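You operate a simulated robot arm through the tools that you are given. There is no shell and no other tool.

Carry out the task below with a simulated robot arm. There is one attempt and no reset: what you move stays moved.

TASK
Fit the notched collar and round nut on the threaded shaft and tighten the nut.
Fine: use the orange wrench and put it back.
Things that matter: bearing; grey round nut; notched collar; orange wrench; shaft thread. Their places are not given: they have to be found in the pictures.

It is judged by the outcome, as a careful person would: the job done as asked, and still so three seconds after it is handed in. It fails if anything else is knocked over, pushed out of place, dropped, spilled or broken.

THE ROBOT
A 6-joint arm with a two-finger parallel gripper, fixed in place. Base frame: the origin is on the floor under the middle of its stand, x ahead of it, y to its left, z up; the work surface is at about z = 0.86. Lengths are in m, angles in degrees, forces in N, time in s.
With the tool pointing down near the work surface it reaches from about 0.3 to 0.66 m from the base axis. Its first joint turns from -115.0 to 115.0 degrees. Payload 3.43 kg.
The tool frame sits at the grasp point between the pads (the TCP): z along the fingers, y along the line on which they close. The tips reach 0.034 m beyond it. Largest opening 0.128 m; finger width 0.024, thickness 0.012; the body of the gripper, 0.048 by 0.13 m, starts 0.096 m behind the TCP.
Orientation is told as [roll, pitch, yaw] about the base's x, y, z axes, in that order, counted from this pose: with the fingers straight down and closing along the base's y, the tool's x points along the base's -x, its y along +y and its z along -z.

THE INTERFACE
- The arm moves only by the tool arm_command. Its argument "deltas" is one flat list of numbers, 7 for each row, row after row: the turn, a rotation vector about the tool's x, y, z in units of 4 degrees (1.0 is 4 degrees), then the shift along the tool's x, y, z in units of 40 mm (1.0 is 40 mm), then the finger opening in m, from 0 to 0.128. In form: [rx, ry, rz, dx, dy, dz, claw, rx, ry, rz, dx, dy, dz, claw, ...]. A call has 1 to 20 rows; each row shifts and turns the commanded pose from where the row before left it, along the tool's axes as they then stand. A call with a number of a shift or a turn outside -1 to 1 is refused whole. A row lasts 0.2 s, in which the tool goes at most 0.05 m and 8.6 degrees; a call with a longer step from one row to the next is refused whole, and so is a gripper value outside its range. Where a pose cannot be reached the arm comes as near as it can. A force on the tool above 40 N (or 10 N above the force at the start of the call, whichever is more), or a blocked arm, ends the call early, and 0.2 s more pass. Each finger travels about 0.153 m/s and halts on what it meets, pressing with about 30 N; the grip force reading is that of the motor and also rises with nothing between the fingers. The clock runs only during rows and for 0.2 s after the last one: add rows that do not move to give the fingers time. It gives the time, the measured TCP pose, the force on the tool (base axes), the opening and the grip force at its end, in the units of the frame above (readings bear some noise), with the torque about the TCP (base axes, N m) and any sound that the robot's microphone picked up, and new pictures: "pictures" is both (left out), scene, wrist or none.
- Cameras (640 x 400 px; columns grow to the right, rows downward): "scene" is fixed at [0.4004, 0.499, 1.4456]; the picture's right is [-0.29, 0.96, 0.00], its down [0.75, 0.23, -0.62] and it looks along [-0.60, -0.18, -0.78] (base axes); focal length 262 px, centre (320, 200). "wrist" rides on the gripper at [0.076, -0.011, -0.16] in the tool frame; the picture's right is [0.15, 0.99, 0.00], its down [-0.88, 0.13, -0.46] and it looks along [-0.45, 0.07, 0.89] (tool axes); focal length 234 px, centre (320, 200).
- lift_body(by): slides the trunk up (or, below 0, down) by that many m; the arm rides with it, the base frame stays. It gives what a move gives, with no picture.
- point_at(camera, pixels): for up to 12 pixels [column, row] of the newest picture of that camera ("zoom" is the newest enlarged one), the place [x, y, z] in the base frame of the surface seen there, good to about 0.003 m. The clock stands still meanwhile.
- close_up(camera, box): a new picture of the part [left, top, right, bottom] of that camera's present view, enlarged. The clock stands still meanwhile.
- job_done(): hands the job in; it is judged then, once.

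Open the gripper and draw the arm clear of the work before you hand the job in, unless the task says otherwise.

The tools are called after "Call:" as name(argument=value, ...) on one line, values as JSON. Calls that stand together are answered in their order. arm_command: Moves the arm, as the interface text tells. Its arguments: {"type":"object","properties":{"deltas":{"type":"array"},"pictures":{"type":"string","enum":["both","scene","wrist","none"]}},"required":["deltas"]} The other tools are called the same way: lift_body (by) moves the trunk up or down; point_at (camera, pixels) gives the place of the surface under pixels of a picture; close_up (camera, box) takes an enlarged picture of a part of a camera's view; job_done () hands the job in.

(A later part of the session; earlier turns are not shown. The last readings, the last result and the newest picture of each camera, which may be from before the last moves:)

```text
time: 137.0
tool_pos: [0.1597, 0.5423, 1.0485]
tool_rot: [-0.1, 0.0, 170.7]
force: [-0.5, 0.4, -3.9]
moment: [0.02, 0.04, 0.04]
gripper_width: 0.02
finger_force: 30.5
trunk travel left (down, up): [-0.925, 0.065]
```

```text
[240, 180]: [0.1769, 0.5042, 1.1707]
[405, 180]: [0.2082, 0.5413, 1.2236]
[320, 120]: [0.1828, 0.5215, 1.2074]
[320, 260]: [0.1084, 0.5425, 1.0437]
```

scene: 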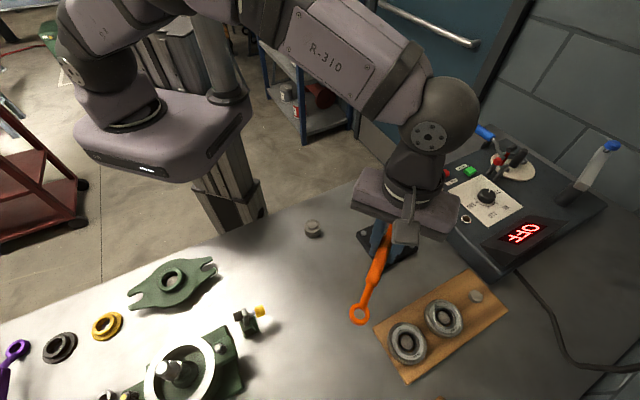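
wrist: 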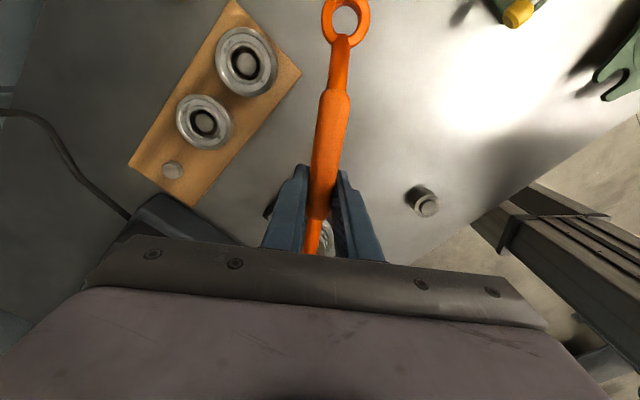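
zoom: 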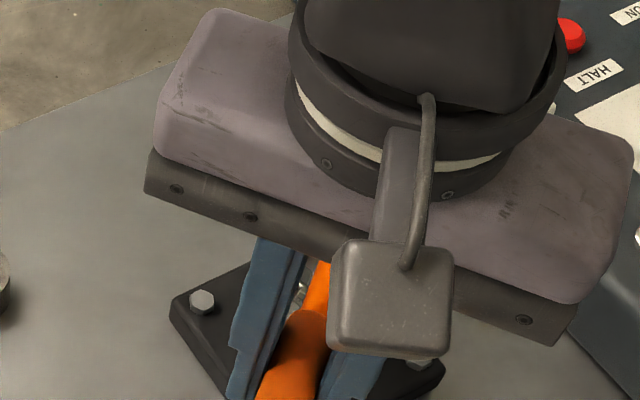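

The gripper hides the ring from the scene camera here, so I swing the wrench clockwise about the shaft axis (still above it) to about φ=−58° for a clear view.

Call:
arm_command(deltas=[0, 0, 1, -0.0104, 0.213, 0, 0.005, 0, 0, 1, -0.0104, 0.213, 0, 0.005, 0, 0, 1, -0.0104, 0.213, 0, 0.005, 0, 0, 1, -0.0104, 0.213, 0, 0.005, 0, 0, 1, -0.0104, 0.213, 0, 0.005, 0, 0, 1, -0.0104, 0.213, 0, 0.005, 0, 0, 1, -0.0104, 0.213, 0, 0.005, 0, 0, 1, -0.0104, 0.213, 0, 0.005, 0, 0, 1, -0.0104, 0.213, 0, 0.005, 0, 0, 1, -0.0104, 0.213, 0, 0.005, 0, 0, 1, -0.0104, 0.213, 0, 0.005, 0, 0, 1, -0.0104, 0.213, 0, 0.005, 0, 0, 0, 0, 0, 0, 0.005], pictures="both")

Call:
close_up(camera="scene", box=[350, 175, 430, 255])

```text
time: 139.8
tool_pos: [0.1034, 0.4598, 1.0505]
tool_rot: [-0.2, -0.1, 122.6]
force: [0.0, 0.2, -4.4]
moment: [0.02, -0.02, -0.01]
gripper_width: 0.0198
finger_force: 30.2
trunk travel left (down, up): [-0.925, 0.065]
```

scene: 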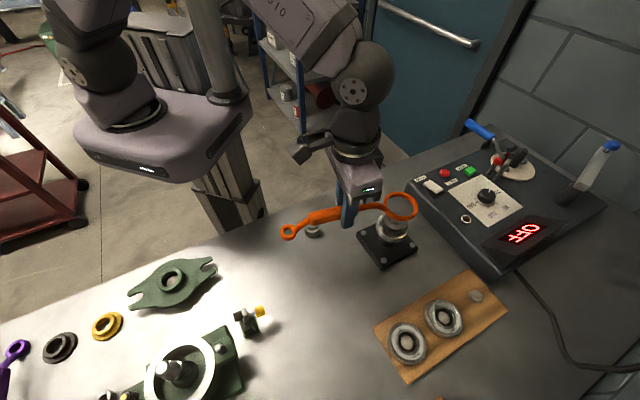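
wrist: 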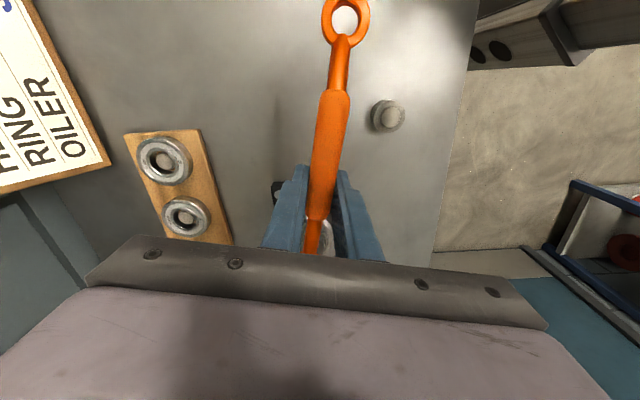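

```text
5.00 times, centred on (390, 215) of scene
```

zoom: 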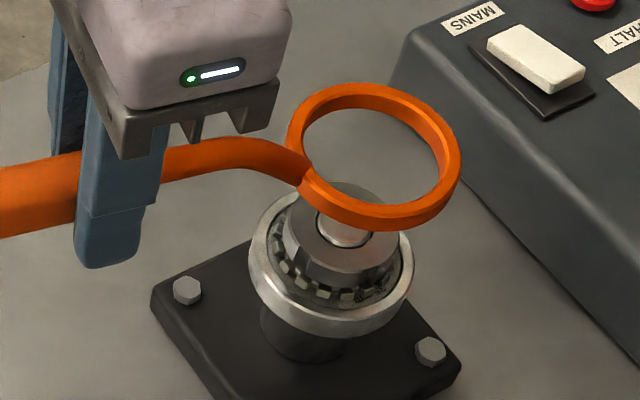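

The ring is clearly visible above the nut now. I measure its rim points to find its centre.

Call:
point_at(camera="zoom", pixels=[[296, 135], [452, 165], [375, 90], [370, 213], [320, 105], [430, 200], [425, 107], [325, 192], [345, 235], [300, 250], [390, 250], [345, 195]])

```text
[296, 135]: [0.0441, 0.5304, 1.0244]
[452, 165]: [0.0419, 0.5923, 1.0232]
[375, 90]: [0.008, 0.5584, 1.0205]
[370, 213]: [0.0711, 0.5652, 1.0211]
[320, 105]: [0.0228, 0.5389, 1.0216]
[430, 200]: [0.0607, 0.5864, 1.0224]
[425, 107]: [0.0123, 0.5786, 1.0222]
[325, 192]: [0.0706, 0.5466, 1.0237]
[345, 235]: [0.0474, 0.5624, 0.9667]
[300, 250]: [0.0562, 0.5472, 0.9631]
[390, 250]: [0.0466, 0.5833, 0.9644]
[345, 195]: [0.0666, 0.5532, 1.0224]
```

Ring centre is (0.0415, 0.562) against the axis at (0.0397, 0.562). I shift 1.5 mm in −x and lower until the ring is level with the nut's top.

Call:
arm_command(deltas=[0, 0, 0, -0.031, 0.025, 0.2, 0.005, 0, 0, 0, 0, 0, 0.3, 0.005, 0, 0, 0, 0, 0, 0.25, 0.005, 0, 0, 0, 0, 0, 0.15, 0.005, 0, 0, 0, 0, 0, 0.05, 0.005, 0, 0, 0, 0, 0, 0, 0.005], pictures="scene")

Call:
close_up(camera="scene", box=[360, 190, 420, 250])

```text
time: 141.2
tool_pos: [0.1035, 0.4606, 1.0116]
tool_rot: [-0.1, 0.0, 122.7]
force: [0.3, -0.2, -3.7]
moment: [-0.01, -0.04, -0.01]
gripper_width: 0.02
finger_force: 29.8
trunk travel left (down, up): [-0.925, 0.065]
```

scene: 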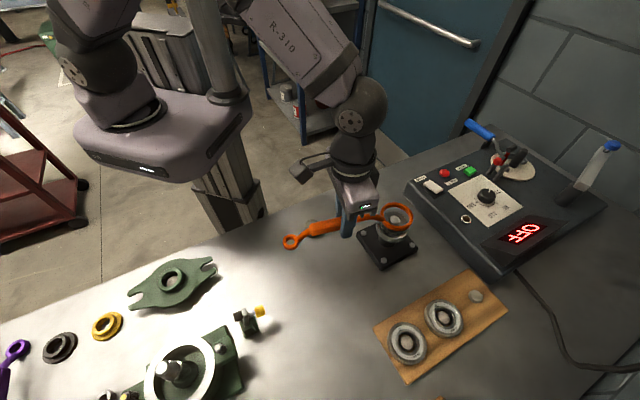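

```text
6.67 times, centred on (390, 220) of scene
```

zoom: 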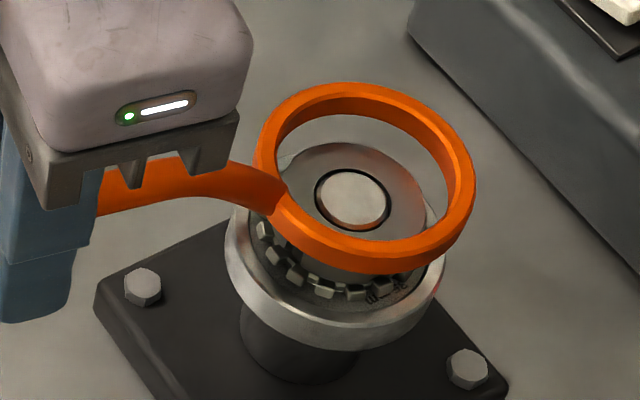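

The ring hovers concentric around the nut. I lower another 15 mm so it surrounds the nut, watching the force.

Call:
arm_command(deltas=[0, 0, 0, 0, 0, 0.1, 0.005, 0, 0, 0, 0, 0, 0.1, 0.005, 0, 0, 0, 0, 0, 0.08, 0.005, 0, 0, 0, 0, 0, 0.06, 0.005, 0, 0, 0, 0, 0, 0, 0.005], pictures="scene")

Call:
close_up(camera="scene", box=[365, 195, 415, 245])

```text
time: 142.4
tool_pos: [0.1029, 0.4612, 0.9975]
tool_rot: [-0.2, -0.2, 122.7]
force: [1.4, -1.7, -4.2]
moment: [0.02, 0.02, 0.02]
gripper_width: 0.0197
finger_force: 30.0
trunk travel left (down, up): [-0.925, 0.065]
```

scene: 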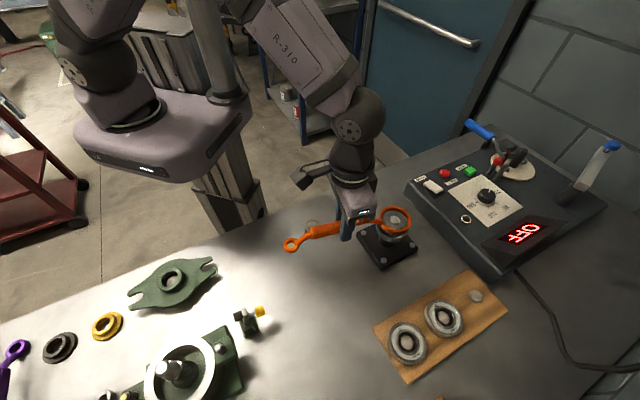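

```text
8.00 times, centred on (390, 220) of scene
```

zoom: 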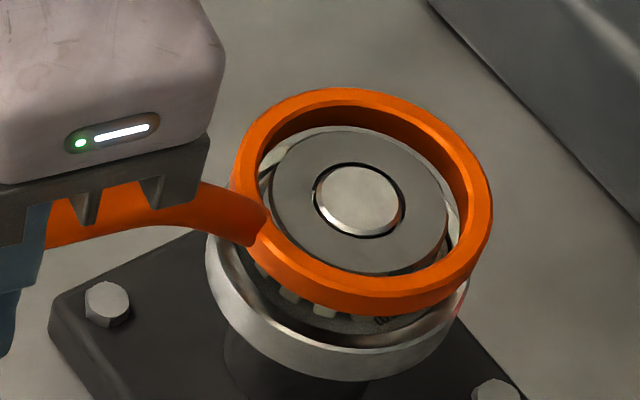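

The ring surrounds the nut; gaps (20 px far side, 8 px near side) show it about 1.8 mm too far −x. I correct that, then begin to turn clockwise 20° and watch the forces.

Call:
arm_command(deltas=[0, 0, 0, 0.024, -0.038, 0, 0.005, 0, 0, 0, 0, 0, 0, 0.005], pictures="none")

Call:
arm_command(deltas=[0, 0, 1, -0.0114, 0.2109, 0, 0.005, 0, 0, 1, -0.0114, 0.2109, 0, 0.005, 0, 0, 1, -0.0114, 0.2109, 0, 0.005, 0, 0, 0, 0, 0, 0, 0.005], pictures="scene")

Call:
close_up(camera="scene", box=[365, 195, 415, 245])

```text
time: 143.0
tool_pos: [0.1042, 0.4614, 0.997]
tool_rot: [-0.1, -0.1, 122.7]
force: [0.0, -0.2, -3.7]
moment: [0.0, -0.01, -0.01]
gripper_width: 0.0199
finger_force: 30.2
trunk travel left (down, up): [-0.925, 0.065]
```

```text
time: 144.0
tool_pos: [0.0811, 0.4492, 0.9977]
tool_rot: [0.0, -0.1, 110.6]
force: [-0.2, -0.7, -4.5]
moment: [-0.06, 0.03, 0.02]
gripper_width: 0.0198
finger_force: 30.0
trunk travel left (down, up): [-0.925, 0.065]
```

scene: 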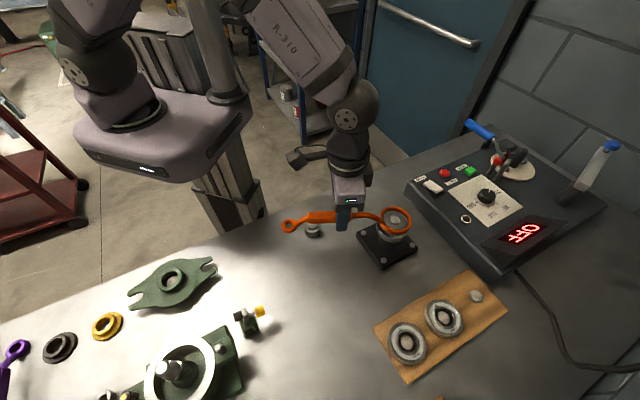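

```text
8.00 times, centred on (390, 220) of scene
```

zoom: 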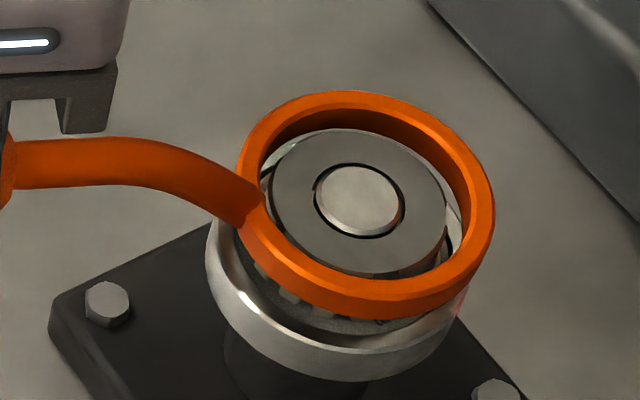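

No resistance appears yet. I zoom closely on the nut's rim inside the ring to see whether the nut turns with the wrench.

Call:
close_up(camera="scene", box=[378, 206, 410, 234])

```text
14.29 times, centred on (394, 220) of scene
```

zoom: 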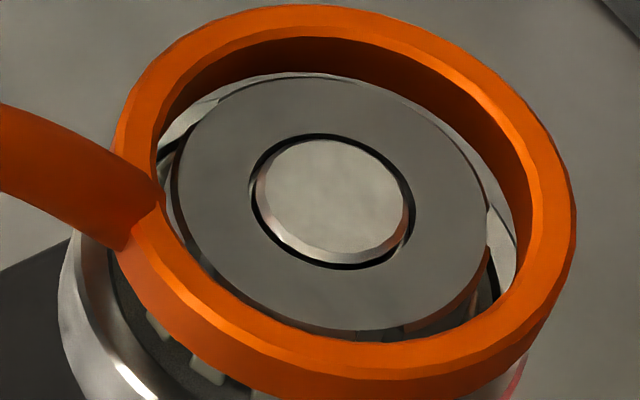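

I turn 20° more and compare the nut's notch positions (now e.g. at zoom (400,330) and (487,205)).

Call:
arm_command(deltas=[0, 0, 1, -0.0114, 0.2109, 0, 0.005, 0, 0, 1, -0.0114, 0.2109, 0, 0.005, 0, 0, 1, -0.0114, 0.2109, 0, 0.005, 0, 0, 1, -0.0114, 0.2109, 0, 0.005, 0, 0, 1, -0.0114, 0.2109, 0, 0.005, 0, 0, 0, 0, 0, 0, 0.005], pictures="scene")

Call:
close_up(camera="scene", box=[378, 206, 410, 234])

```text
time: 145.4
tool_pos: [0.0412, 0.4426, 0.9988]
tool_rot: [-0.1, -0.1, 90.7]
force: [7.4, -4.8, -2.1]
moment: [0.03, -0.26, 0.96]
gripper_width: 0.0206
finger_force: 30.4
trunk travel left (down, up): [-0.925, 0.065]
```

scene: 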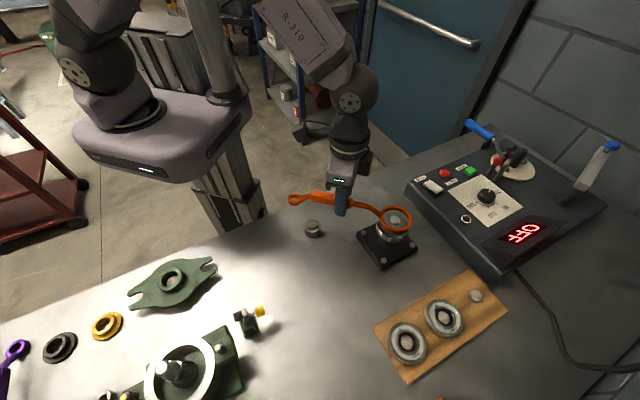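

```text
14.29 times, centred on (394, 220) of scene
```

zoom: 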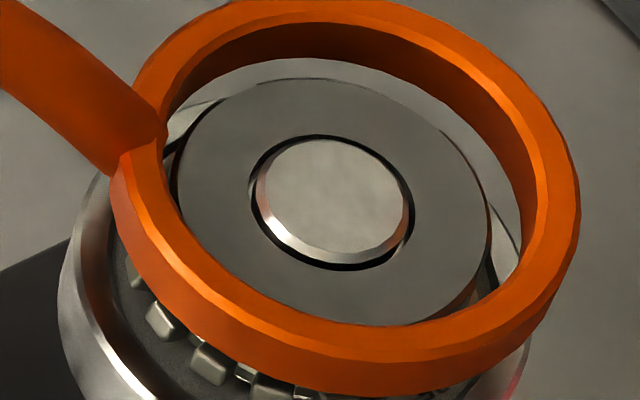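

Now there is real resistance: about 1.8 N·m about the shaft against clockwise turning, so the wrench has taken hold of the nut. To avoid twisting the handle in the grip, I push on tangentially by 4 mm and read.

Call:
arm_command(deltas=[0, 0, 0, 0, 0.05, 0, 0.005, 0, 0, 0, 0, 0.05, 0, 0.005, 0, 0, 0, 0, 0, 0, 0.005], pictures="scene")

Call:
close_up(camera="scene", box=[330, 180, 420, 250])

```text
time: 146.2
tool_pos: [0.0397, 0.4437, 0.9986]
tool_rot: [0.0, -0.1, 90.7]
force: [15.9, -5.0, -2.9]
moment: [-0.12, -0.53, 0.35]
gripper_width: 0.02
finger_force: 30.1
trunk travel left (down, up): [-0.925, 0.065]
```

scene: 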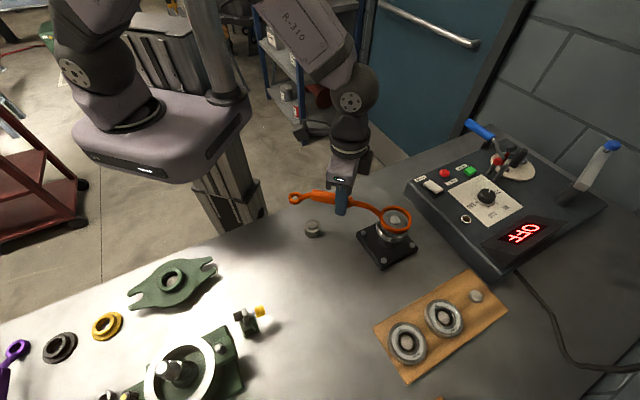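

```text
5.71 times, centred on (375, 215) of scene
```

zoom: 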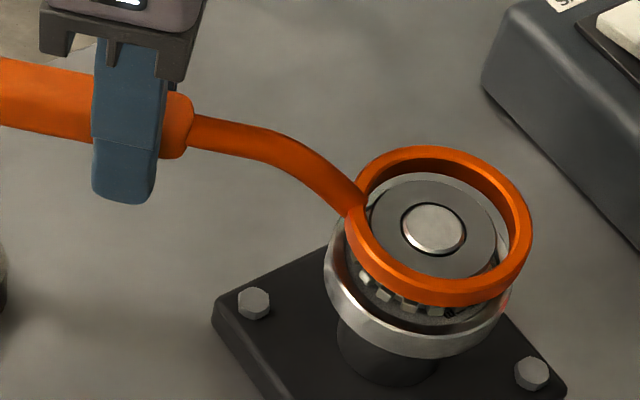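

Torque is now ≈2.3 N·m with the twist relieved. I push a further 4–5 mm tangentially to tighten more.

Call:
arm_command(deltas=[0, 0, 0, 0, 0.05, 0, 0.005, 0, 0, 0, 0, 0.06, 0, 0.005, 0, 0, 0, 0, 0, 0, 0.005], pictures="scene")

Call:
close_up(camera="scene", box=[330, 180, 420, 250])

```text
time: 147.0
tool_pos: [0.0366, 0.4429, 0.9975]
tool_rot: [0.0, 0.0, 90.8]
force: [23.6, -5.2, -4.1]
moment: [-0.12, -0.81, -0.26]
gripper_width: 0.0199
finger_force: 29.7
trunk travel left (down, up): [-0.925, 0.065]
```

scene: 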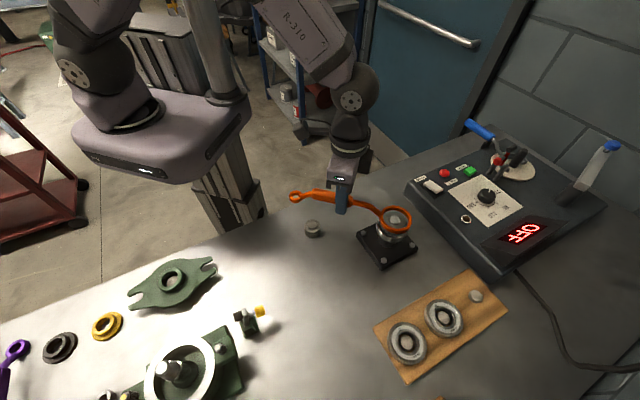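

```text
5.71 times, centred on (375, 215) of scene
```

zoom: 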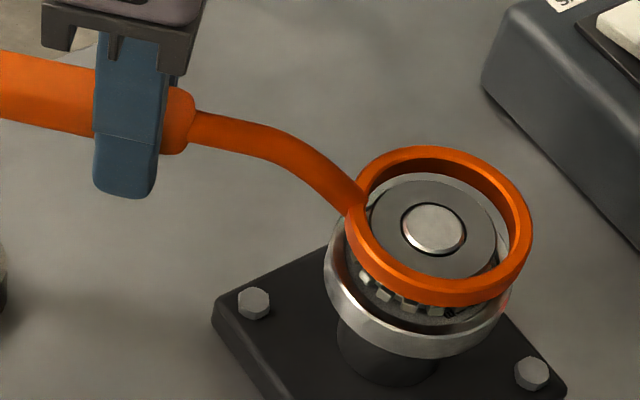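

Torque ≈2.6 N·m and the handle advanced slightly. I continue with a combined 4° arc.

Call:
arm_command(deltas=[0, 0, 0.5, 0, 0.05, 0, 0.005, 0, 0, 0.5, 0, 0.05, 0, 0.005, 0, 0, 0, 0, 0, 0, 0.005], pictures="none")

Call:
arm_command(deltas=[0, 0, 0, 0, 0, 0, 0.005], pictures="scene")

Call:
close_up(camera="scene", box=[330, 180, 420, 250])

```text
time: 147.8
tool_pos: [0.0321, 0.4429, 0.9972]
tool_rot: [-0.2, -0.2, 86.9]
force: [18.9, -4.5, -4.6]
moment: [-0.15, -0.62, 0.97]
gripper_width: 0.0205
finger_force: 30.3
trunk travel left (down, up): [-0.925, 0.065]
```

```text
time: 148.2
tool_pos: [0.0314, 0.4432, 0.999]
tool_rot: [-0.1, 0.0, 86.8]
force: [19.5, -5.5, -3.9]
moment: [-0.17, -0.61, 0.86]
gripper_width: 0.0205
finger_force: 29.5
trunk travel left (down, up): [-0.925, 0.065]
```

scene: 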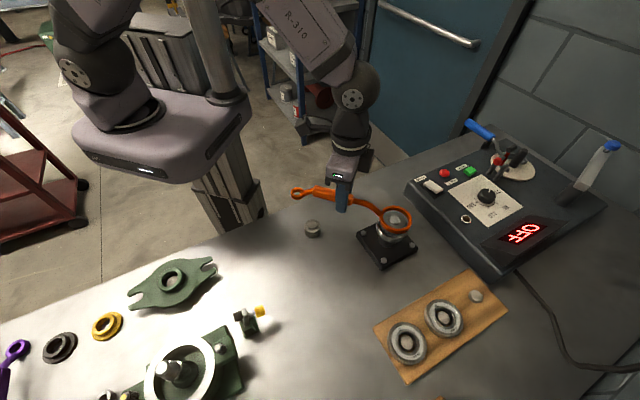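

```text
5.71 times, centred on (375, 215) of scene
```

zoom: 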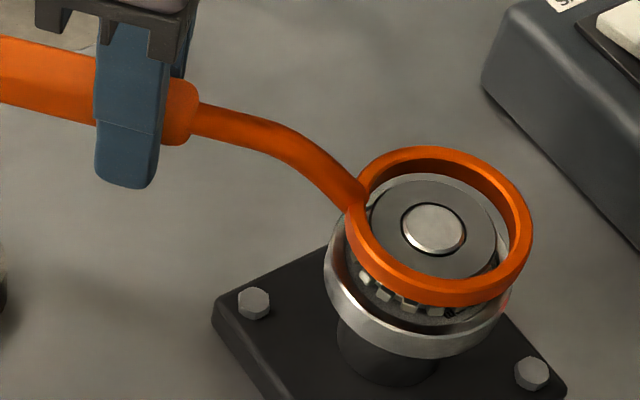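

Torque is about 3.2 N·m and the nut gives way by a few degrees as it tightens. I keep pulling another 4° or so.

Call:
arm_command(deltas=[0, 0, 0, 0, 0.05, 0, 0.005, 0, 0, 0, 0, 0.05, 0, 0.005, 0, 0, 0, 0, 0, 0, 0.005], pictures="none")

Call:
arm_command(deltas=[0, 0, 0.5, 0, 0.05, 0, 0.005, 0, 0, 0.5, 0, 0.05, 0, 0.005, 0, 0, 0, 0, 0, 0, 0.005], pictures="none")

```text
time: 149.0
tool_pos: [0.0289, 0.4436, 0.9976]
tool_rot: [-0.1, 0.0, 86.8]
force: [28.3, -5.2, -5.1]
moment: [-0.25, -0.86, 0.27]
gripper_width: 0.0203
finger_force: 29.7
trunk travel left (down, up): [-0.925, 0.065]
```

```text
time: 149.8
tool_pos: [0.0255, 0.4431, 0.9984]
tool_rot: [-0.1, -0.2, 82.9]
force: [28.1, -3.8, -4.3]
moment: [-0.16, -0.89, 0.85]
gripper_width: 0.0209
finger_force: 30.2
trunk travel left (down, up): [-0.925, 0.065]
```

Torque ≈4.3 N·m and still rising steadily with angle. I pull a bit further to about 5 N·m, staying under the force limit.

Call:
arm_command(deltas=[0, 0, 0.2, 0, 0.05, 0, 0.005, 0, 0, 0.2, 0, 0.04, 0, 0.005, 0, 0, 0, 0, 0, 0, 0.005], pictures="scene")

Call:
close_up(camera="scene", box=[330, 180, 420, 250])

Call:
close_up(camera="scene", box=[378, 206, 410, 234])

```text
time: 150.6
tool_pos: [0.0222, 0.4444, 0.9981]
tool_rot: [-0.1, -0.2, 81.3]
force: [31.8, -5.0, -3.7]
moment: [-0.08, -1.03, 0.83]
gripper_width: 0.0212
finger_force: 30.0
trunk travel left (down, up): [-0.925, 0.065]
```

scene: 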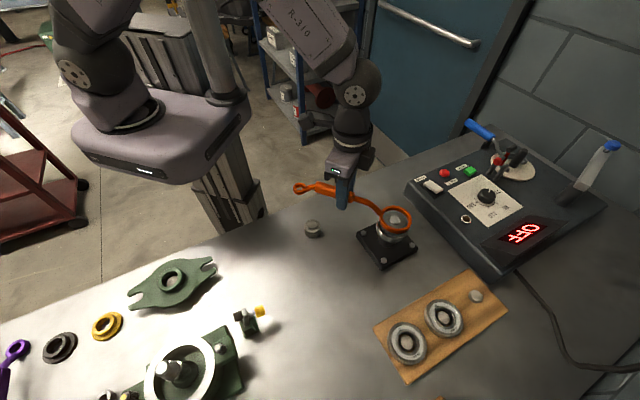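

```text
5.71 times, centred on (375, 215) of scene
```

zoom: 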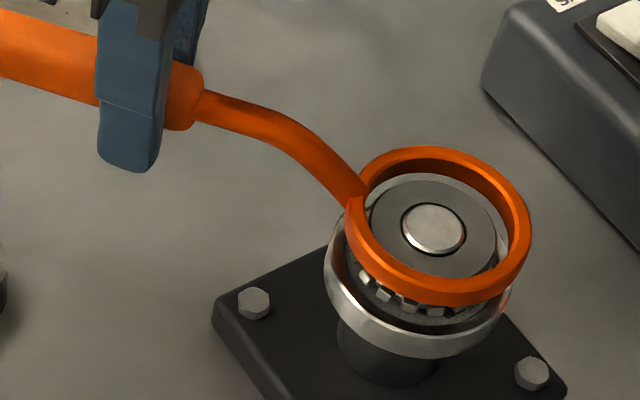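

```text
14.29 times, centred on (394, 220) of scene
```

zoom: 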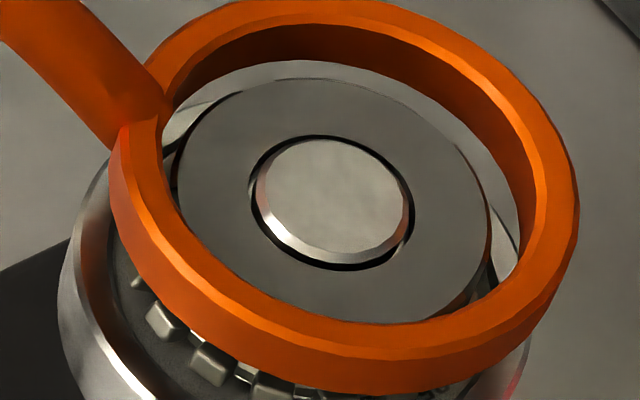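

Torque is about 4.7 N·m. I pull a last bit toward ~38 N and hold, listening for any sound.

Call:
arm_command(deltas=[0, 0, 0.2, 0, 0.04, 0, 0.005, 0, 0, 0.2, 0, 0.04, 0, 0.005, 0, 0, 0, 0, 0, 0, 0.005], pictures="none")

Call:
arm_command(deltas=[0, 0, 0.1, 0, 0.03, 0, 0.005, 0, 0, 0, 0, 0, 0, 0.005, 0, 0, 0, 0, 0, 0, 0.005], pictures="none")

```text
time: 151.4
tool_pos: [0.0196, 0.4443, 0.998]
tool_rot: [-0.2, -0.1, 79.7]
force: [34.6, -7.3, -1.9]
moment: [-0.04, -1.15, 0.83]
gripper_width: 0.0216
finger_force: 29.6
trunk travel left (down, up): [-0.925, 0.065]
```

```text
time: 152.2
tool_pos: [0.0125, 0.4465, 0.9993]
tool_rot: [0.0, -0.2, 79.2]
force: [16.1, -5.9, -1.9]
moment: [0.1, -0.68, -0.06]
gripper_width: 0.0198
finger_force: 29.9
trunk travel left (down, up): [-0.925, 0.065]
```

The force suddenly fell from 35 to 16 N while the handle jumped about 3°. I look closely at the wrench and nut.

Call:
close_up(camera="scene", box=[330, 180, 420, 250])

Call:
close_up(camera="scene", box=[378, 206, 410, 234])

Call:
close_up(camera="wrist", box=[250, 0, 400, 260])

```text
5.71 times, centred on (375, 215) of scene
```

zoom: 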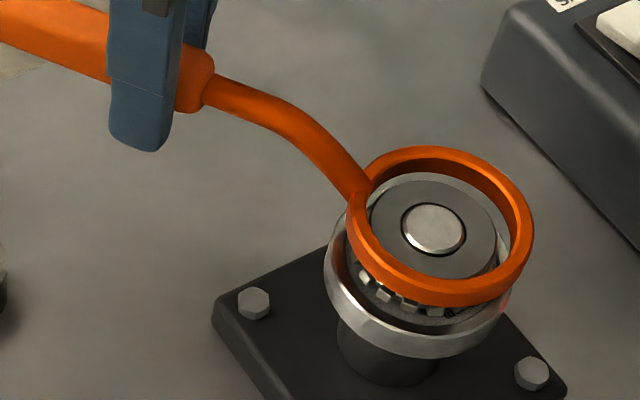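

```text
14.29 times, centred on (394, 220) of scene
```

zoom: 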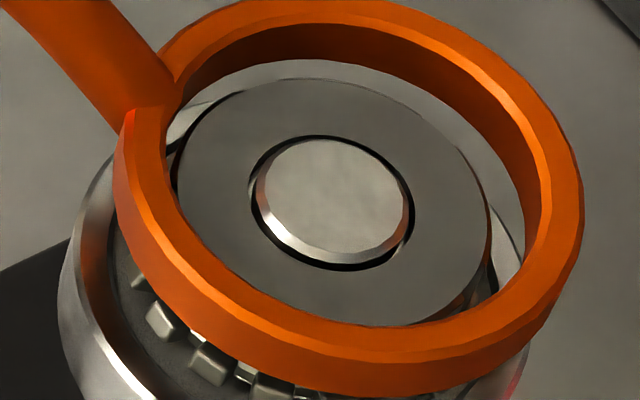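

```text
1.54 times, centred on (325, 130) of wrist
```

zoom: 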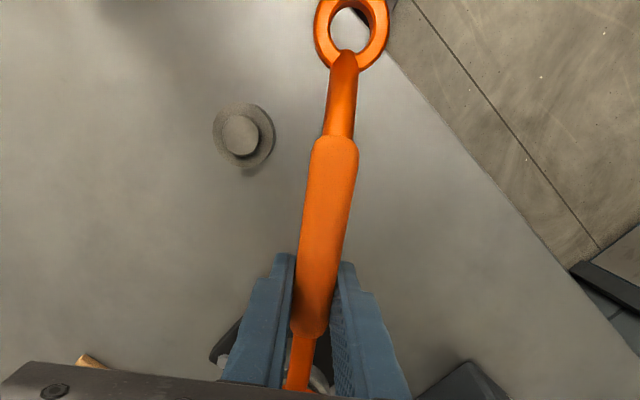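

The ring advanced but I can't see the nut's slots. I keep turning through another few degrees to see how the torque behaves.

Call:
arm_command(deltas=[0, 0, 0.5, 0, 0.08, 0, 0.005, 0, 0, 0.5, 0, 0.08, 0, 0.005, 0, 0, 0, 0, 0, 0, 0.005], pictures="none")

Call:
arm_command(deltas=[0, 0, 0.5, 0, 0.06, 0, 0.005, 0, 0, 0.3, 0, 0.05, 0, 0.005, 0, 0, 0, 0, 0, 0, 0.005], pictures="none")

```text
time: 153.0
tool_pos: [0.011, 0.4459, 0.998]
tool_rot: [0.0, -0.2, 75.3]
force: [22.0, -4.8, -2.5]
moment: [0.1, -0.79, 0.86]
gripper_width: 0.0211
finger_force: 30.3
trunk travel left (down, up): [-0.925, 0.065]
```

```text
time: 153.8
tool_pos: [0.0089, 0.4462, 0.9986]
tool_rot: [-0.1, -0.2, 72.1]
force: [32.2, -4.9, -1.4]
moment: [0.16, -1.12, 0.95]
gripper_width: 0.0225
finger_force: 30.5
trunk travel left (down, up): [-0.925, 0.065]
```

Torque climbs again to ≈4.9 N·m with hardly any motion, so the nut is tight. I take out the handle twist and pull once more to confirm.

Call:
arm_command(deltas=[0, 0, -0.5, 0, 0, 0, 0.005, 0, 0, -0.3, 0, 0.04, 0, 0.005, 0, 0, 0, 0, 0, 0, 0.005], pictures="none")

Call:
arm_command(deltas=[0, 0, 0, 0, 0.05, 0, 0.005, 0, 0, 0, 0, 0.04, 0, 0.005, 0, 0, 0, 0, 0, 0, 0.005], pictures="scene")

Call:
close_up(camera="scene", box=[330, 180, 420, 250])

```text
time: 154.6
tool_pos: [0.0082, 0.4475, 0.997]
tool_rot: [-0.2, 0.0, 75.3]
force: [33.2, -8.2, -5.5]
moment: [-0.43, -0.91, 0.59]
gripper_width: 0.0214
finger_force: 30.1
trunk travel left (down, up): [-0.925, 0.065]
```

```text
time: 155.4
tool_pos: [0.0062, 0.446, 0.9976]
tool_rot: [-0.2, 0.1, 75.2]
force: [39.1, -8.7, -5.1]
moment: [-0.4, -0.98, 0.58]
gripper_width: 0.0213
finger_force: 29.9
trunk travel left (down, up): [-0.925, 0.065]
```

scene: 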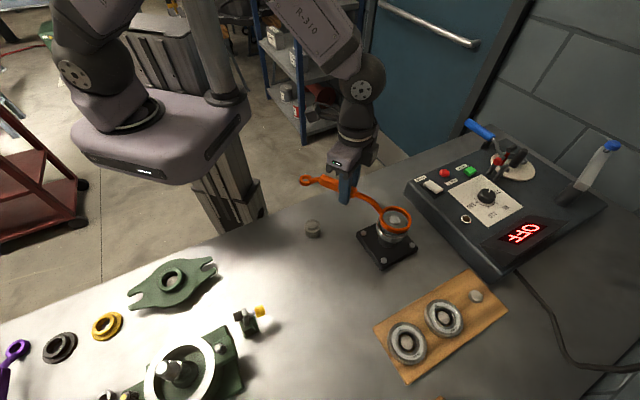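

```text
5.71 times, centred on (375, 215) of scene
```

zoom: 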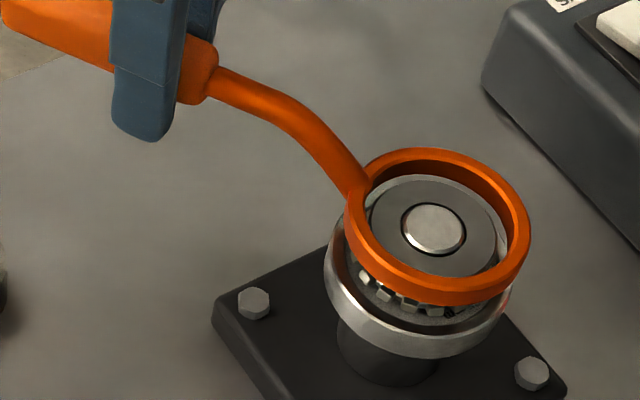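

Torque has reached ≈5.4 N·m with no further turning: the nut is tight. I now unload the handle gently by backing off the arm strain.

Call:
arm_command(deltas=[0, 0, 0, 0, -0.08, 0, 0.005, 0, 0, 0, 0, -0.08, 0, 0.005, 0, 0, 0, 0, 0, 0, 0.005], pictures="none")

Call:
arm_command(deltas=[0, 0, 0, 0, -0.05, 0, 0.005, 0, 0, 0, 0, 0, 0, 0.005], pictures="none")

```text
time: 156.2
tool_pos: [0.008, 0.4463, 0.9985]
tool_rot: [-0.1, -0.1, 75.3]
force: [25.2, -7.8, -4.2]
moment: [-0.26, -0.81, 0.72]
gripper_width: 0.0211
finger_force: 29.9
trunk travel left (down, up): [-0.925, 0.065]
```

```text
time: 156.8
tool_pos: [0.0084, 0.4463, 0.9991]
tool_rot: [0.0, -0.3, 75.3]
force: [20.6, -8.3, -1.5]
moment: [0.08, -0.8, 0.8]
gripper_width: 0.021
finger_force: 30.0
trunk travel left (down, up): [-0.925, 0.065]
```

Force is down to 20 N. I back off further until the handle is unloaded.

Call:
arm_command(deltas=[0, 0, -0.3, 0, -0.08, 0, 0.005, 0, 0, -0.3, 0, -0.06, 0, 0.005, 0, 0, 0, 0, 0, 0, 0.005], pictures="none")

Call:
arm_command(deltas=[0, 0, 0, 0.03, -0.03, 0, 0.005, 0, 0, 0, 0, 0, 0, 0.005], pictures="scene")

Call:
close_up(camera="scene", box=[378, 206, 410, 234])

```text
time: 157.6
tool_pos: [0.0104, 0.4459, 0.9987]
tool_rot: [0.1, -0.2, 77.6]
force: [6.5, -4.9, -2.1]
moment: [0.09, -0.33, 0.73]
gripper_width: 0.0199
finger_force: 30.0
trunk travel left (down, up): [-0.925, 0.065]
```

```text
time: 158.2
tool_pos: [0.0114, 0.4451, 0.997]
tool_rot: [0.0, -0.2, 77.5]
force: [3.4, 1.5, -3.1]
moment: [0.17, -0.14, 1.02]
gripper_width: 0.0203
finger_force: 30.2
trunk travel left (down, up): [-0.925, 0.065]
```

scene: 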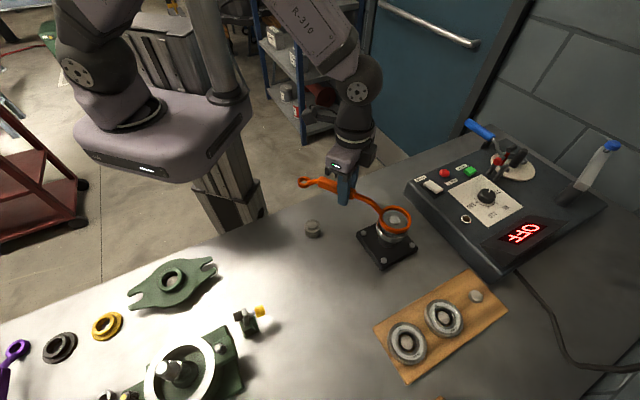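

```text
14.29 times, centred on (394, 220) of scene
```

zoom: 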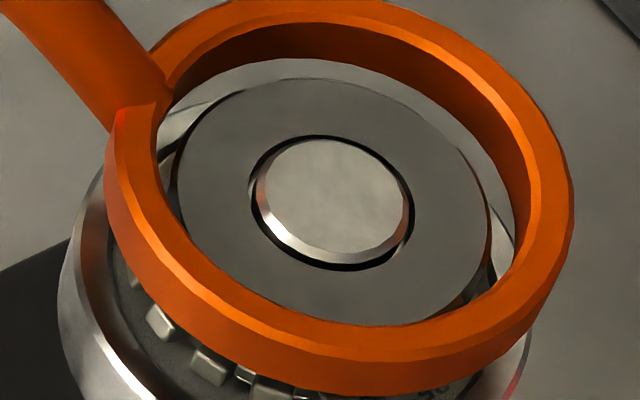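

The tangential force is gone but 1 N·m of twist remains in the grip; I turn the tool back a few degrees to release it.

Call:
arm_command(deltas=[0, 0, -0.5, 0, -0.06, 0, 0.005, 0, 0, -0.5, 0, -0.06, 0, 0.005, 0, 0, 0, 0, 0, 0, 0.005], pictures="none")

Call:
arm_command(deltas=[0, 0, 0, 0, 0, 0, 0.005], pictures="scene")

Call:
close_up(camera="scene", box=[378, 206, 410, 234])

```text
time: 159.0
tool_pos: [0.0157, 0.4442, 0.9982]
tool_rot: [0.1, 0.0, 81.4]
force: [4.4, -0.5, -4.6]
moment: [-0.11, -0.14, -0.64]
gripper_width: 0.0198
finger_force: 30.1
trunk travel left (down, up): [-0.925, 0.065]
```

```text
time: 159.4
tool_pos: [0.0167, 0.4447, 0.9975]
tool_rot: [0.0, 0.0, 81.4]
force: [5.7, 0.1, -5.2]
moment: [-0.14, -0.16, -0.69]
gripper_width: 0.0201
finger_force: 30.6
trunk travel left (down, up): [-0.925, 0.065]
```

scene: 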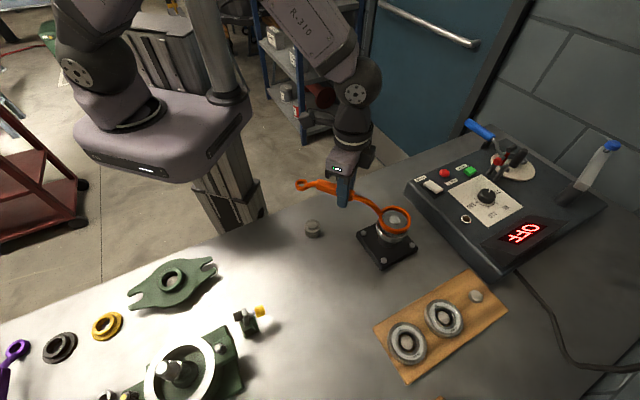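

```text
14.29 times, centred on (394, 220) of scene
```

zoom: 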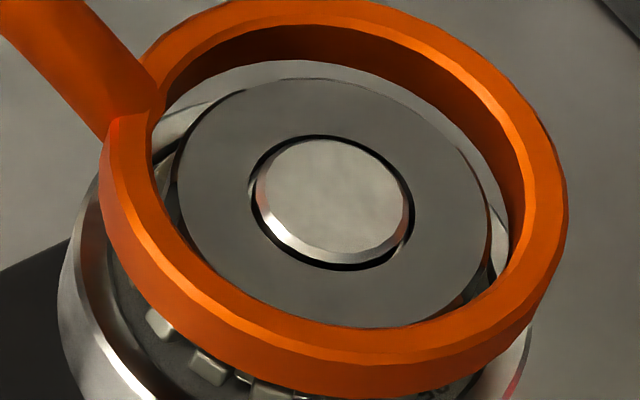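

Torque on the nut is now zero; the ring just leans on the nut's +x side. I shift 1.6 mm toward +x and lift the ring straight off.

Call:
arm_command(deltas=[0, 0, 0, 0, -0.04, 0, 0.005, 0, 0, 0, 0, 0, 0, 0.005], pictures="none")

Call:
arm_command(deltas=[0, 0, 0, 0, 0, -0.15, 0.005, 0, 0, 0, 0, 0, -0.3, 0.005, 0, 0, 0, 0, 0, -0.4, 0.005, 0, 0, 0, 0, 0, -0.4, 0.005, 0, 0, 0, 0, 0, 0, 0.005], pictures="scene")

Call:
close_up(camera="scene", box=[350, 170, 430, 250])

```text
time: 160.0
tool_pos: [0.0163, 0.4432, 0.9982]
tool_rot: [-0.1, -0.2, 81.6]
force: [0.0, 0.5, -3.7]
moment: [0.05, -0.01, -0.02]
gripper_width: 0.0198
finger_force: 29.5
trunk travel left (down, up): [-0.925, 0.065]
```

```text
time: 161.2
tool_pos: [0.0171, 0.4428, 1.0477]
tool_rot: [0.0, -0.2, 81.5]
force: [-0.3, 0.7, -3.8]
moment: [0.03, -0.01, -0.03]
gripper_width: 0.0199
finger_force: 29.8
trunk travel left (down, up): [-0.925, 0.065]
```

scene: 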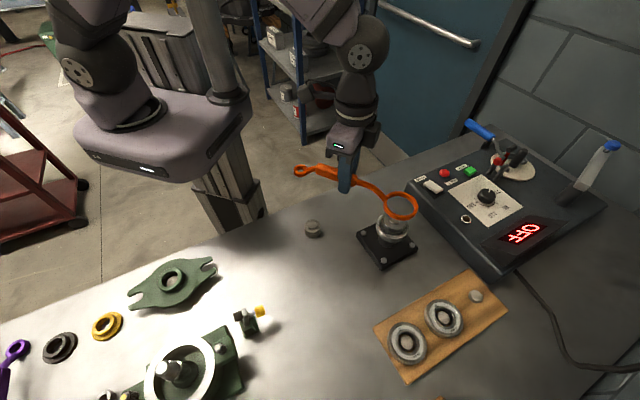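

```text
5.00 times, centred on (390, 210) of scene
```

zoom: 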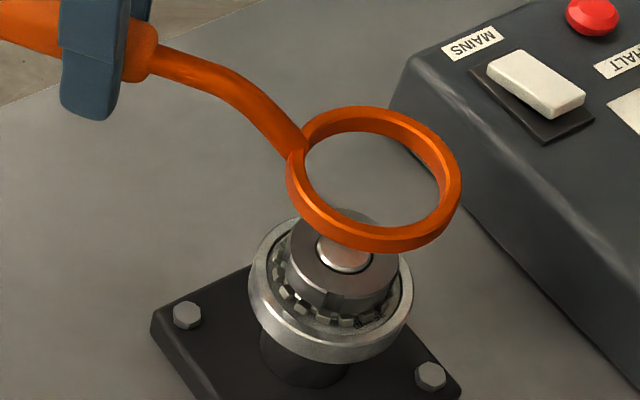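

The wrench lifted off cleanly. I compare the nut's slot positions with the view taken before the wrench.

Call:
close_up(camera="scene", box=[376, 216, 408, 240])

```text
16.00 times, centred on (392, 228) of scene
```

zoom: 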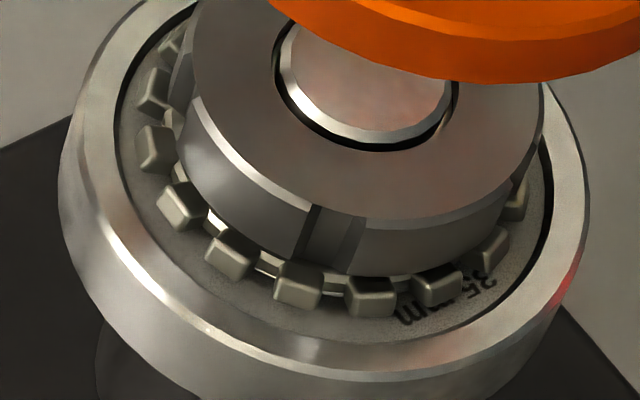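

The nut turned about 35° with the wrench and is now tight on the collar. Next I put the wrench back; first I check how it sits in the grip.

Call:
arm_command(deltas=[0, 0, 0, 0, 0, -0.4, 0.005, 0, 0, 0, 0, 0, -0.5, 0.005, 0, 0, 0, 0, 0, 0, 0.005], pictures="both")

Call:
point_at(camera="wrist", pixels=[[325, 18], [366, 18], [343, 42], [335, 100], [330, 150], [325, 190]])

```text
time: 162.0
tool_pos: [0.0172, 0.4428, 1.0842]
tool_rot: [0.0, -0.1, 81.5]
force: [0.2, -0.5, -3.6]
moment: [0.02, 0.01, -0.04]
gripper_width: 0.0198
finger_force: 30.2
trunk travel left (down, up): [-0.925, 0.065]
```

scene: 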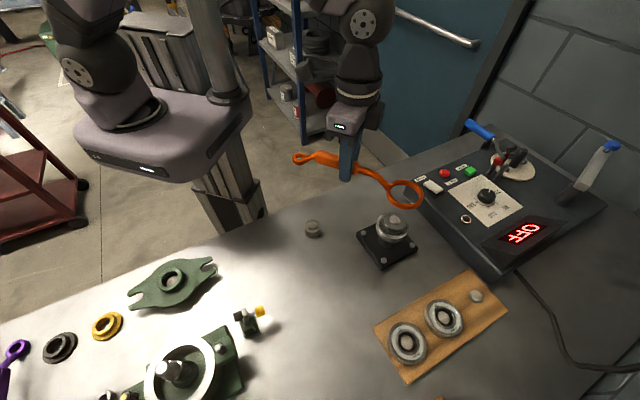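
wrist: 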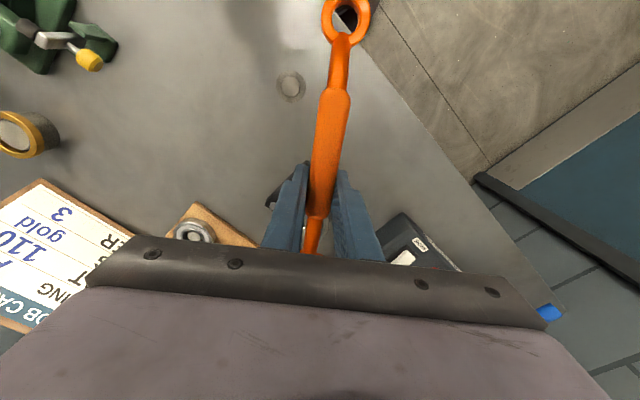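

```text
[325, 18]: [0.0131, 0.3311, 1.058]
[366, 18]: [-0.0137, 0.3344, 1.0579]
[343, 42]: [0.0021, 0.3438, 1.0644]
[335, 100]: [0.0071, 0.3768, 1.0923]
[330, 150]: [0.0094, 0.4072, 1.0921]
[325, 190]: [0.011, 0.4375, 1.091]
```

The wrench sits in the grip exactly as when picked. I turn it back to yaw 44.5° and carry it above its original place.

Call:
arm_command(deltas=[0, 0, 0.925, 0, 0, 0, 0.005, 0, 0, 0.925, 0, 0, 0, 0.005, 0, 0, 0.925, 0, 0, 0, 0.005, 0, 0, 0.925, 0, 0, 0, 0.005, 0, 0, 0.925, 0, 0, 0, 0.005, 0, 0, 0.925, 0, 0, 0, 0.005, 0, 0, 0.925, 0, 0, 0, 0.005, 0, 0, 0.925, 0, 0, 0, 0.005, 0, 0, 0.925, 0, 0, 0, 0.005, 0, 0, 0.925, 0, 0, 0, 0.005, 0, 0, 0, -0.16, -0.28, 0, 0.005, 0, 0, 0, -0.315, -0.575, 0, 0.005, 0, 0, 0, -0.315, -0.575, 0, 0.005, 0, 0, 0, -0.315, -0.575, 0, 0.005, 0, 0, 0, -0.315, -0.575, 0, 0.005, 0, 0, 0, -0.315, -0.575, 0, 0.005, 0, 0, 0, -0.315, -0.575, 0, 0.005, 0, 0, 0, -0.315, -0.575, 0, 0.005, 0, 0, 0, -0.155, -0.295, 0, 0.005, 0, 0, 0, 0, 0, 0, 0.005], pictures="both")

```text
time: 166.2
tool_pos: [0.2202, 0.3829, 1.0834]
tool_rot: [0.0, -0.1, 44.5]
force: [0.7, 0.7, -3.3]
moment: [0.01, -0.04, 0.0]
gripper_width: 0.0197
finger_force: 29.6
trunk travel left (down, up): [-0.925, 0.065]
```

scene: 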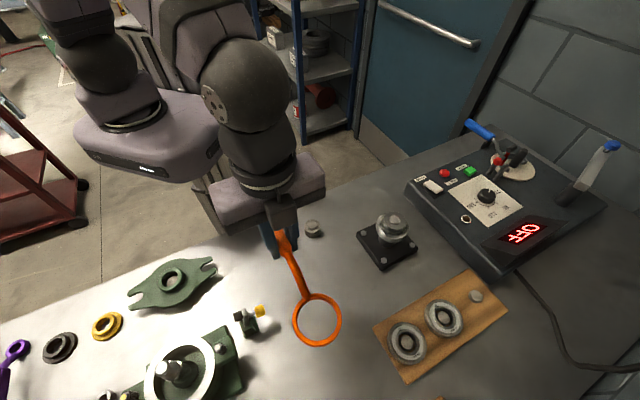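
wrist: 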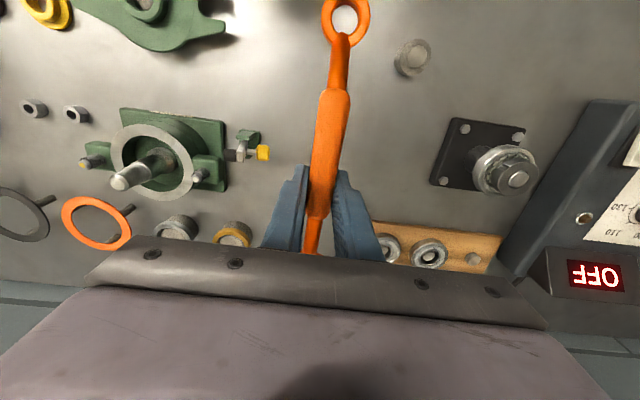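

I lower toward the table with a small xy correction, stopping just above.

Call:
arm_command(deltas=[0, 0, 0, 0.03, 0.015, 0.5, 0.005, 0, 0, 0, 0, 0, 0.8, 0.005, 0, 0, 0, 0, 0, 0.8, 0.005, 0, 0, 0, 0, 0, 0.8, 0.005, 0, 0, 0, 0, 0, 0.6, 0.005, 0, 0, 0, 0, 0, 0.4, 0.005, 0, 0, 0, 0, 0, 0.2, 0.005, 0, 0, 0, 0, 0, 0, 0.005], pictures="scene")

Call:
arm_command(deltas=[0, 0, 0, 0, 0, 0, 0.005], pictures="none")

Call:
close_up(camera="scene", box=[255, 230, 355, 380])

Call:
point_at(camera="zoom", pixels=[[356, 258], [357, 355], [313, 307], [398, 303]])

```text
time: 168.0
tool_pos: [0.217, 0.383, 0.9202]
tool_rot: [0.1, -0.1, 44.5]
force: [0.0, -0.3, -4.7]
moment: [0.0, -0.03, -0.02]
gripper_width: 0.0198
finger_force: 29.5
trunk travel left (down, up): [-0.925, 0.065]
```

scene: 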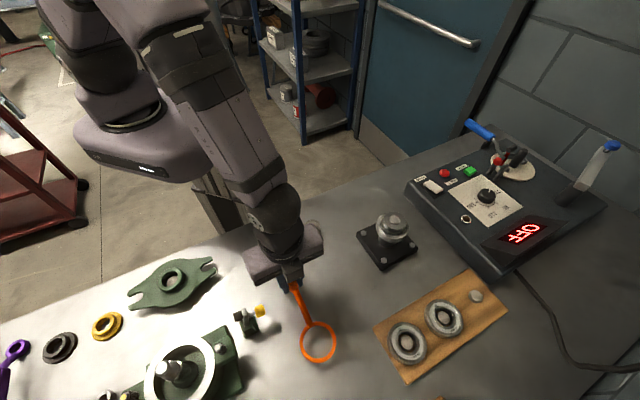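

```text
time: 168.4
tool_pos: [0.2168, 0.3814, 0.9216]
tool_rot: [-0.1, 0.0, 44.5]
force: [0.6, -0.2, -3.8]
moment: [0.02, -0.05, 0.04]
gripper_width: 0.0199
finger_force: 29.4
trunk travel left (down, up): [-0.925, 0.065]
```

```text
2.67 times, centred on (305, 305) of scene
```

zoom: 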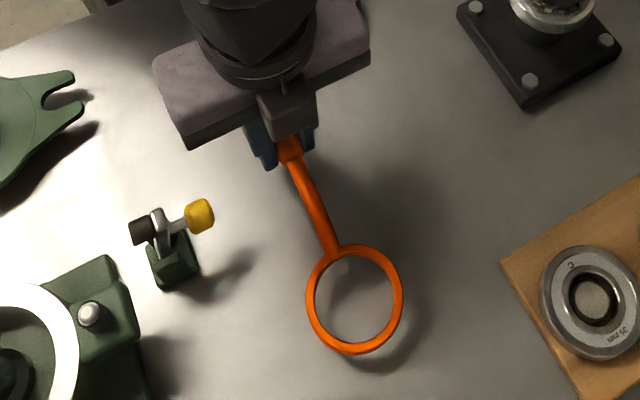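

```text
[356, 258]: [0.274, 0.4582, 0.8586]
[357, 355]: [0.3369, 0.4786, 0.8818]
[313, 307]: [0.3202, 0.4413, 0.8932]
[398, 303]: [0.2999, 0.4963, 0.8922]
```

The wrench is right above its old spot. I lower it onto the table gently.

Call:
arm_command(deltas=[0, 0, 0, -0.012, 0, 0.2, 0.005, 0, 0, 0, 0, 0, 0.15, 0.005, 0, 0, 0, 0, 0, 0.1, 0.005, 0, 0, 0, 0, 0, 0.05, 0.005, 0, 0, 0, 0, 0, 0, 0.005], pictures="none")

Call:
arm_command(deltas=[0, 0, 0, 0, 0, 0.03, 0.005, 0, 0, 0, 0, 0, 0, 0.005], pictures="none")

```text
time: 169.6
tool_pos: [0.2178, 0.3829, 0.8994]
tool_rot: [-0.1, -0.1, 44.5]
force: [-0.1, -0.4, -3.1]
moment: [0.02, -0.03, -0.01]
gripper_width: 0.0198
finger_force: 29.7
trunk travel left (down, up): [-0.925, 0.065]
```

```text
time: 170.2
tool_pos: [0.2178, 0.3817, 0.898]
tool_rot: [0.0, 0.0, 44.5]
force: [-0.7, -0.3, -1.6]
moment: [0.11, -0.12, -0.04]
gripper_width: 0.0197
finger_force: 29.6
trunk travel left (down, up): [-0.925, 0.065]
```

Contact has begun (load dropping to −1.6 N). I lower a hair more and release.

Call:
arm_command(deltas=[0, 0, 0, 0, 0, 0.015, 0.005, 0, 0, 0, 0, 0, 0, 0.005], pictures="none")

Call:
arm_command(deltas=[0, 0, 0, 0, 0, 0, 0.025, 0, 0, 0, 0, 0, 0, 0.04, 0, 0, 0, 0, 0, 0, 0.06, 0, 0, 0, 0, 0, 0, 0.06], pictures="both")

Call:
close_up(camera="scene", box=[255, 230, 355, 380])

```text
time: 170.8
tool_pos: [0.2162, 0.3832, 0.8994]
tool_rot: [0.2, -0.1, 44.6]
force: [0.1, 0.1, 1.8]
moment: [0.08, -0.1, -0.04]
gripper_width: 0.0199
finger_force: 29.5
trunk travel left (down, up): [-0.925, 0.065]
```

```text
time: 171.8
tool_pos: [0.2169, 0.3832, 0.8982]
tool_rot: [0.1, -0.1, 44.5]
force: [0.2, 0.0, 0.5]
moment: [0.01, 0.01, -0.02]
gripper_width: 0.0602
finger_force: 0.0
trunk travel left (down, up): [-0.925, 0.065]
```

scene: 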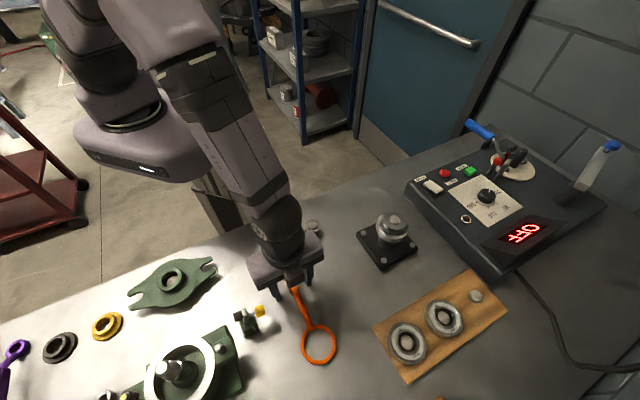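
wrist: 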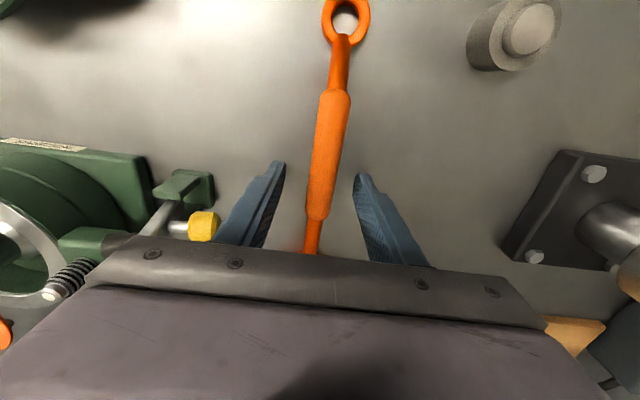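

```text
2.67 times, centred on (305, 305) of scene
```

zoom: 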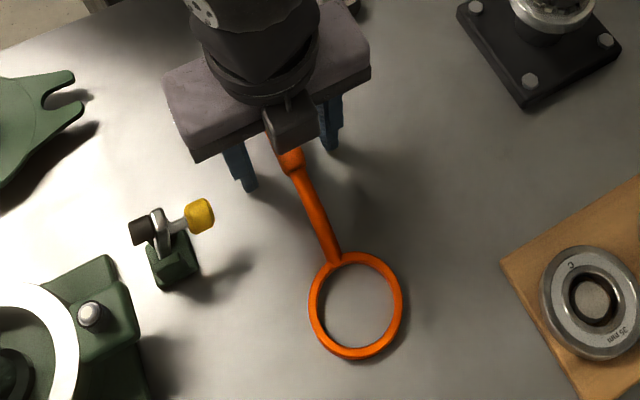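

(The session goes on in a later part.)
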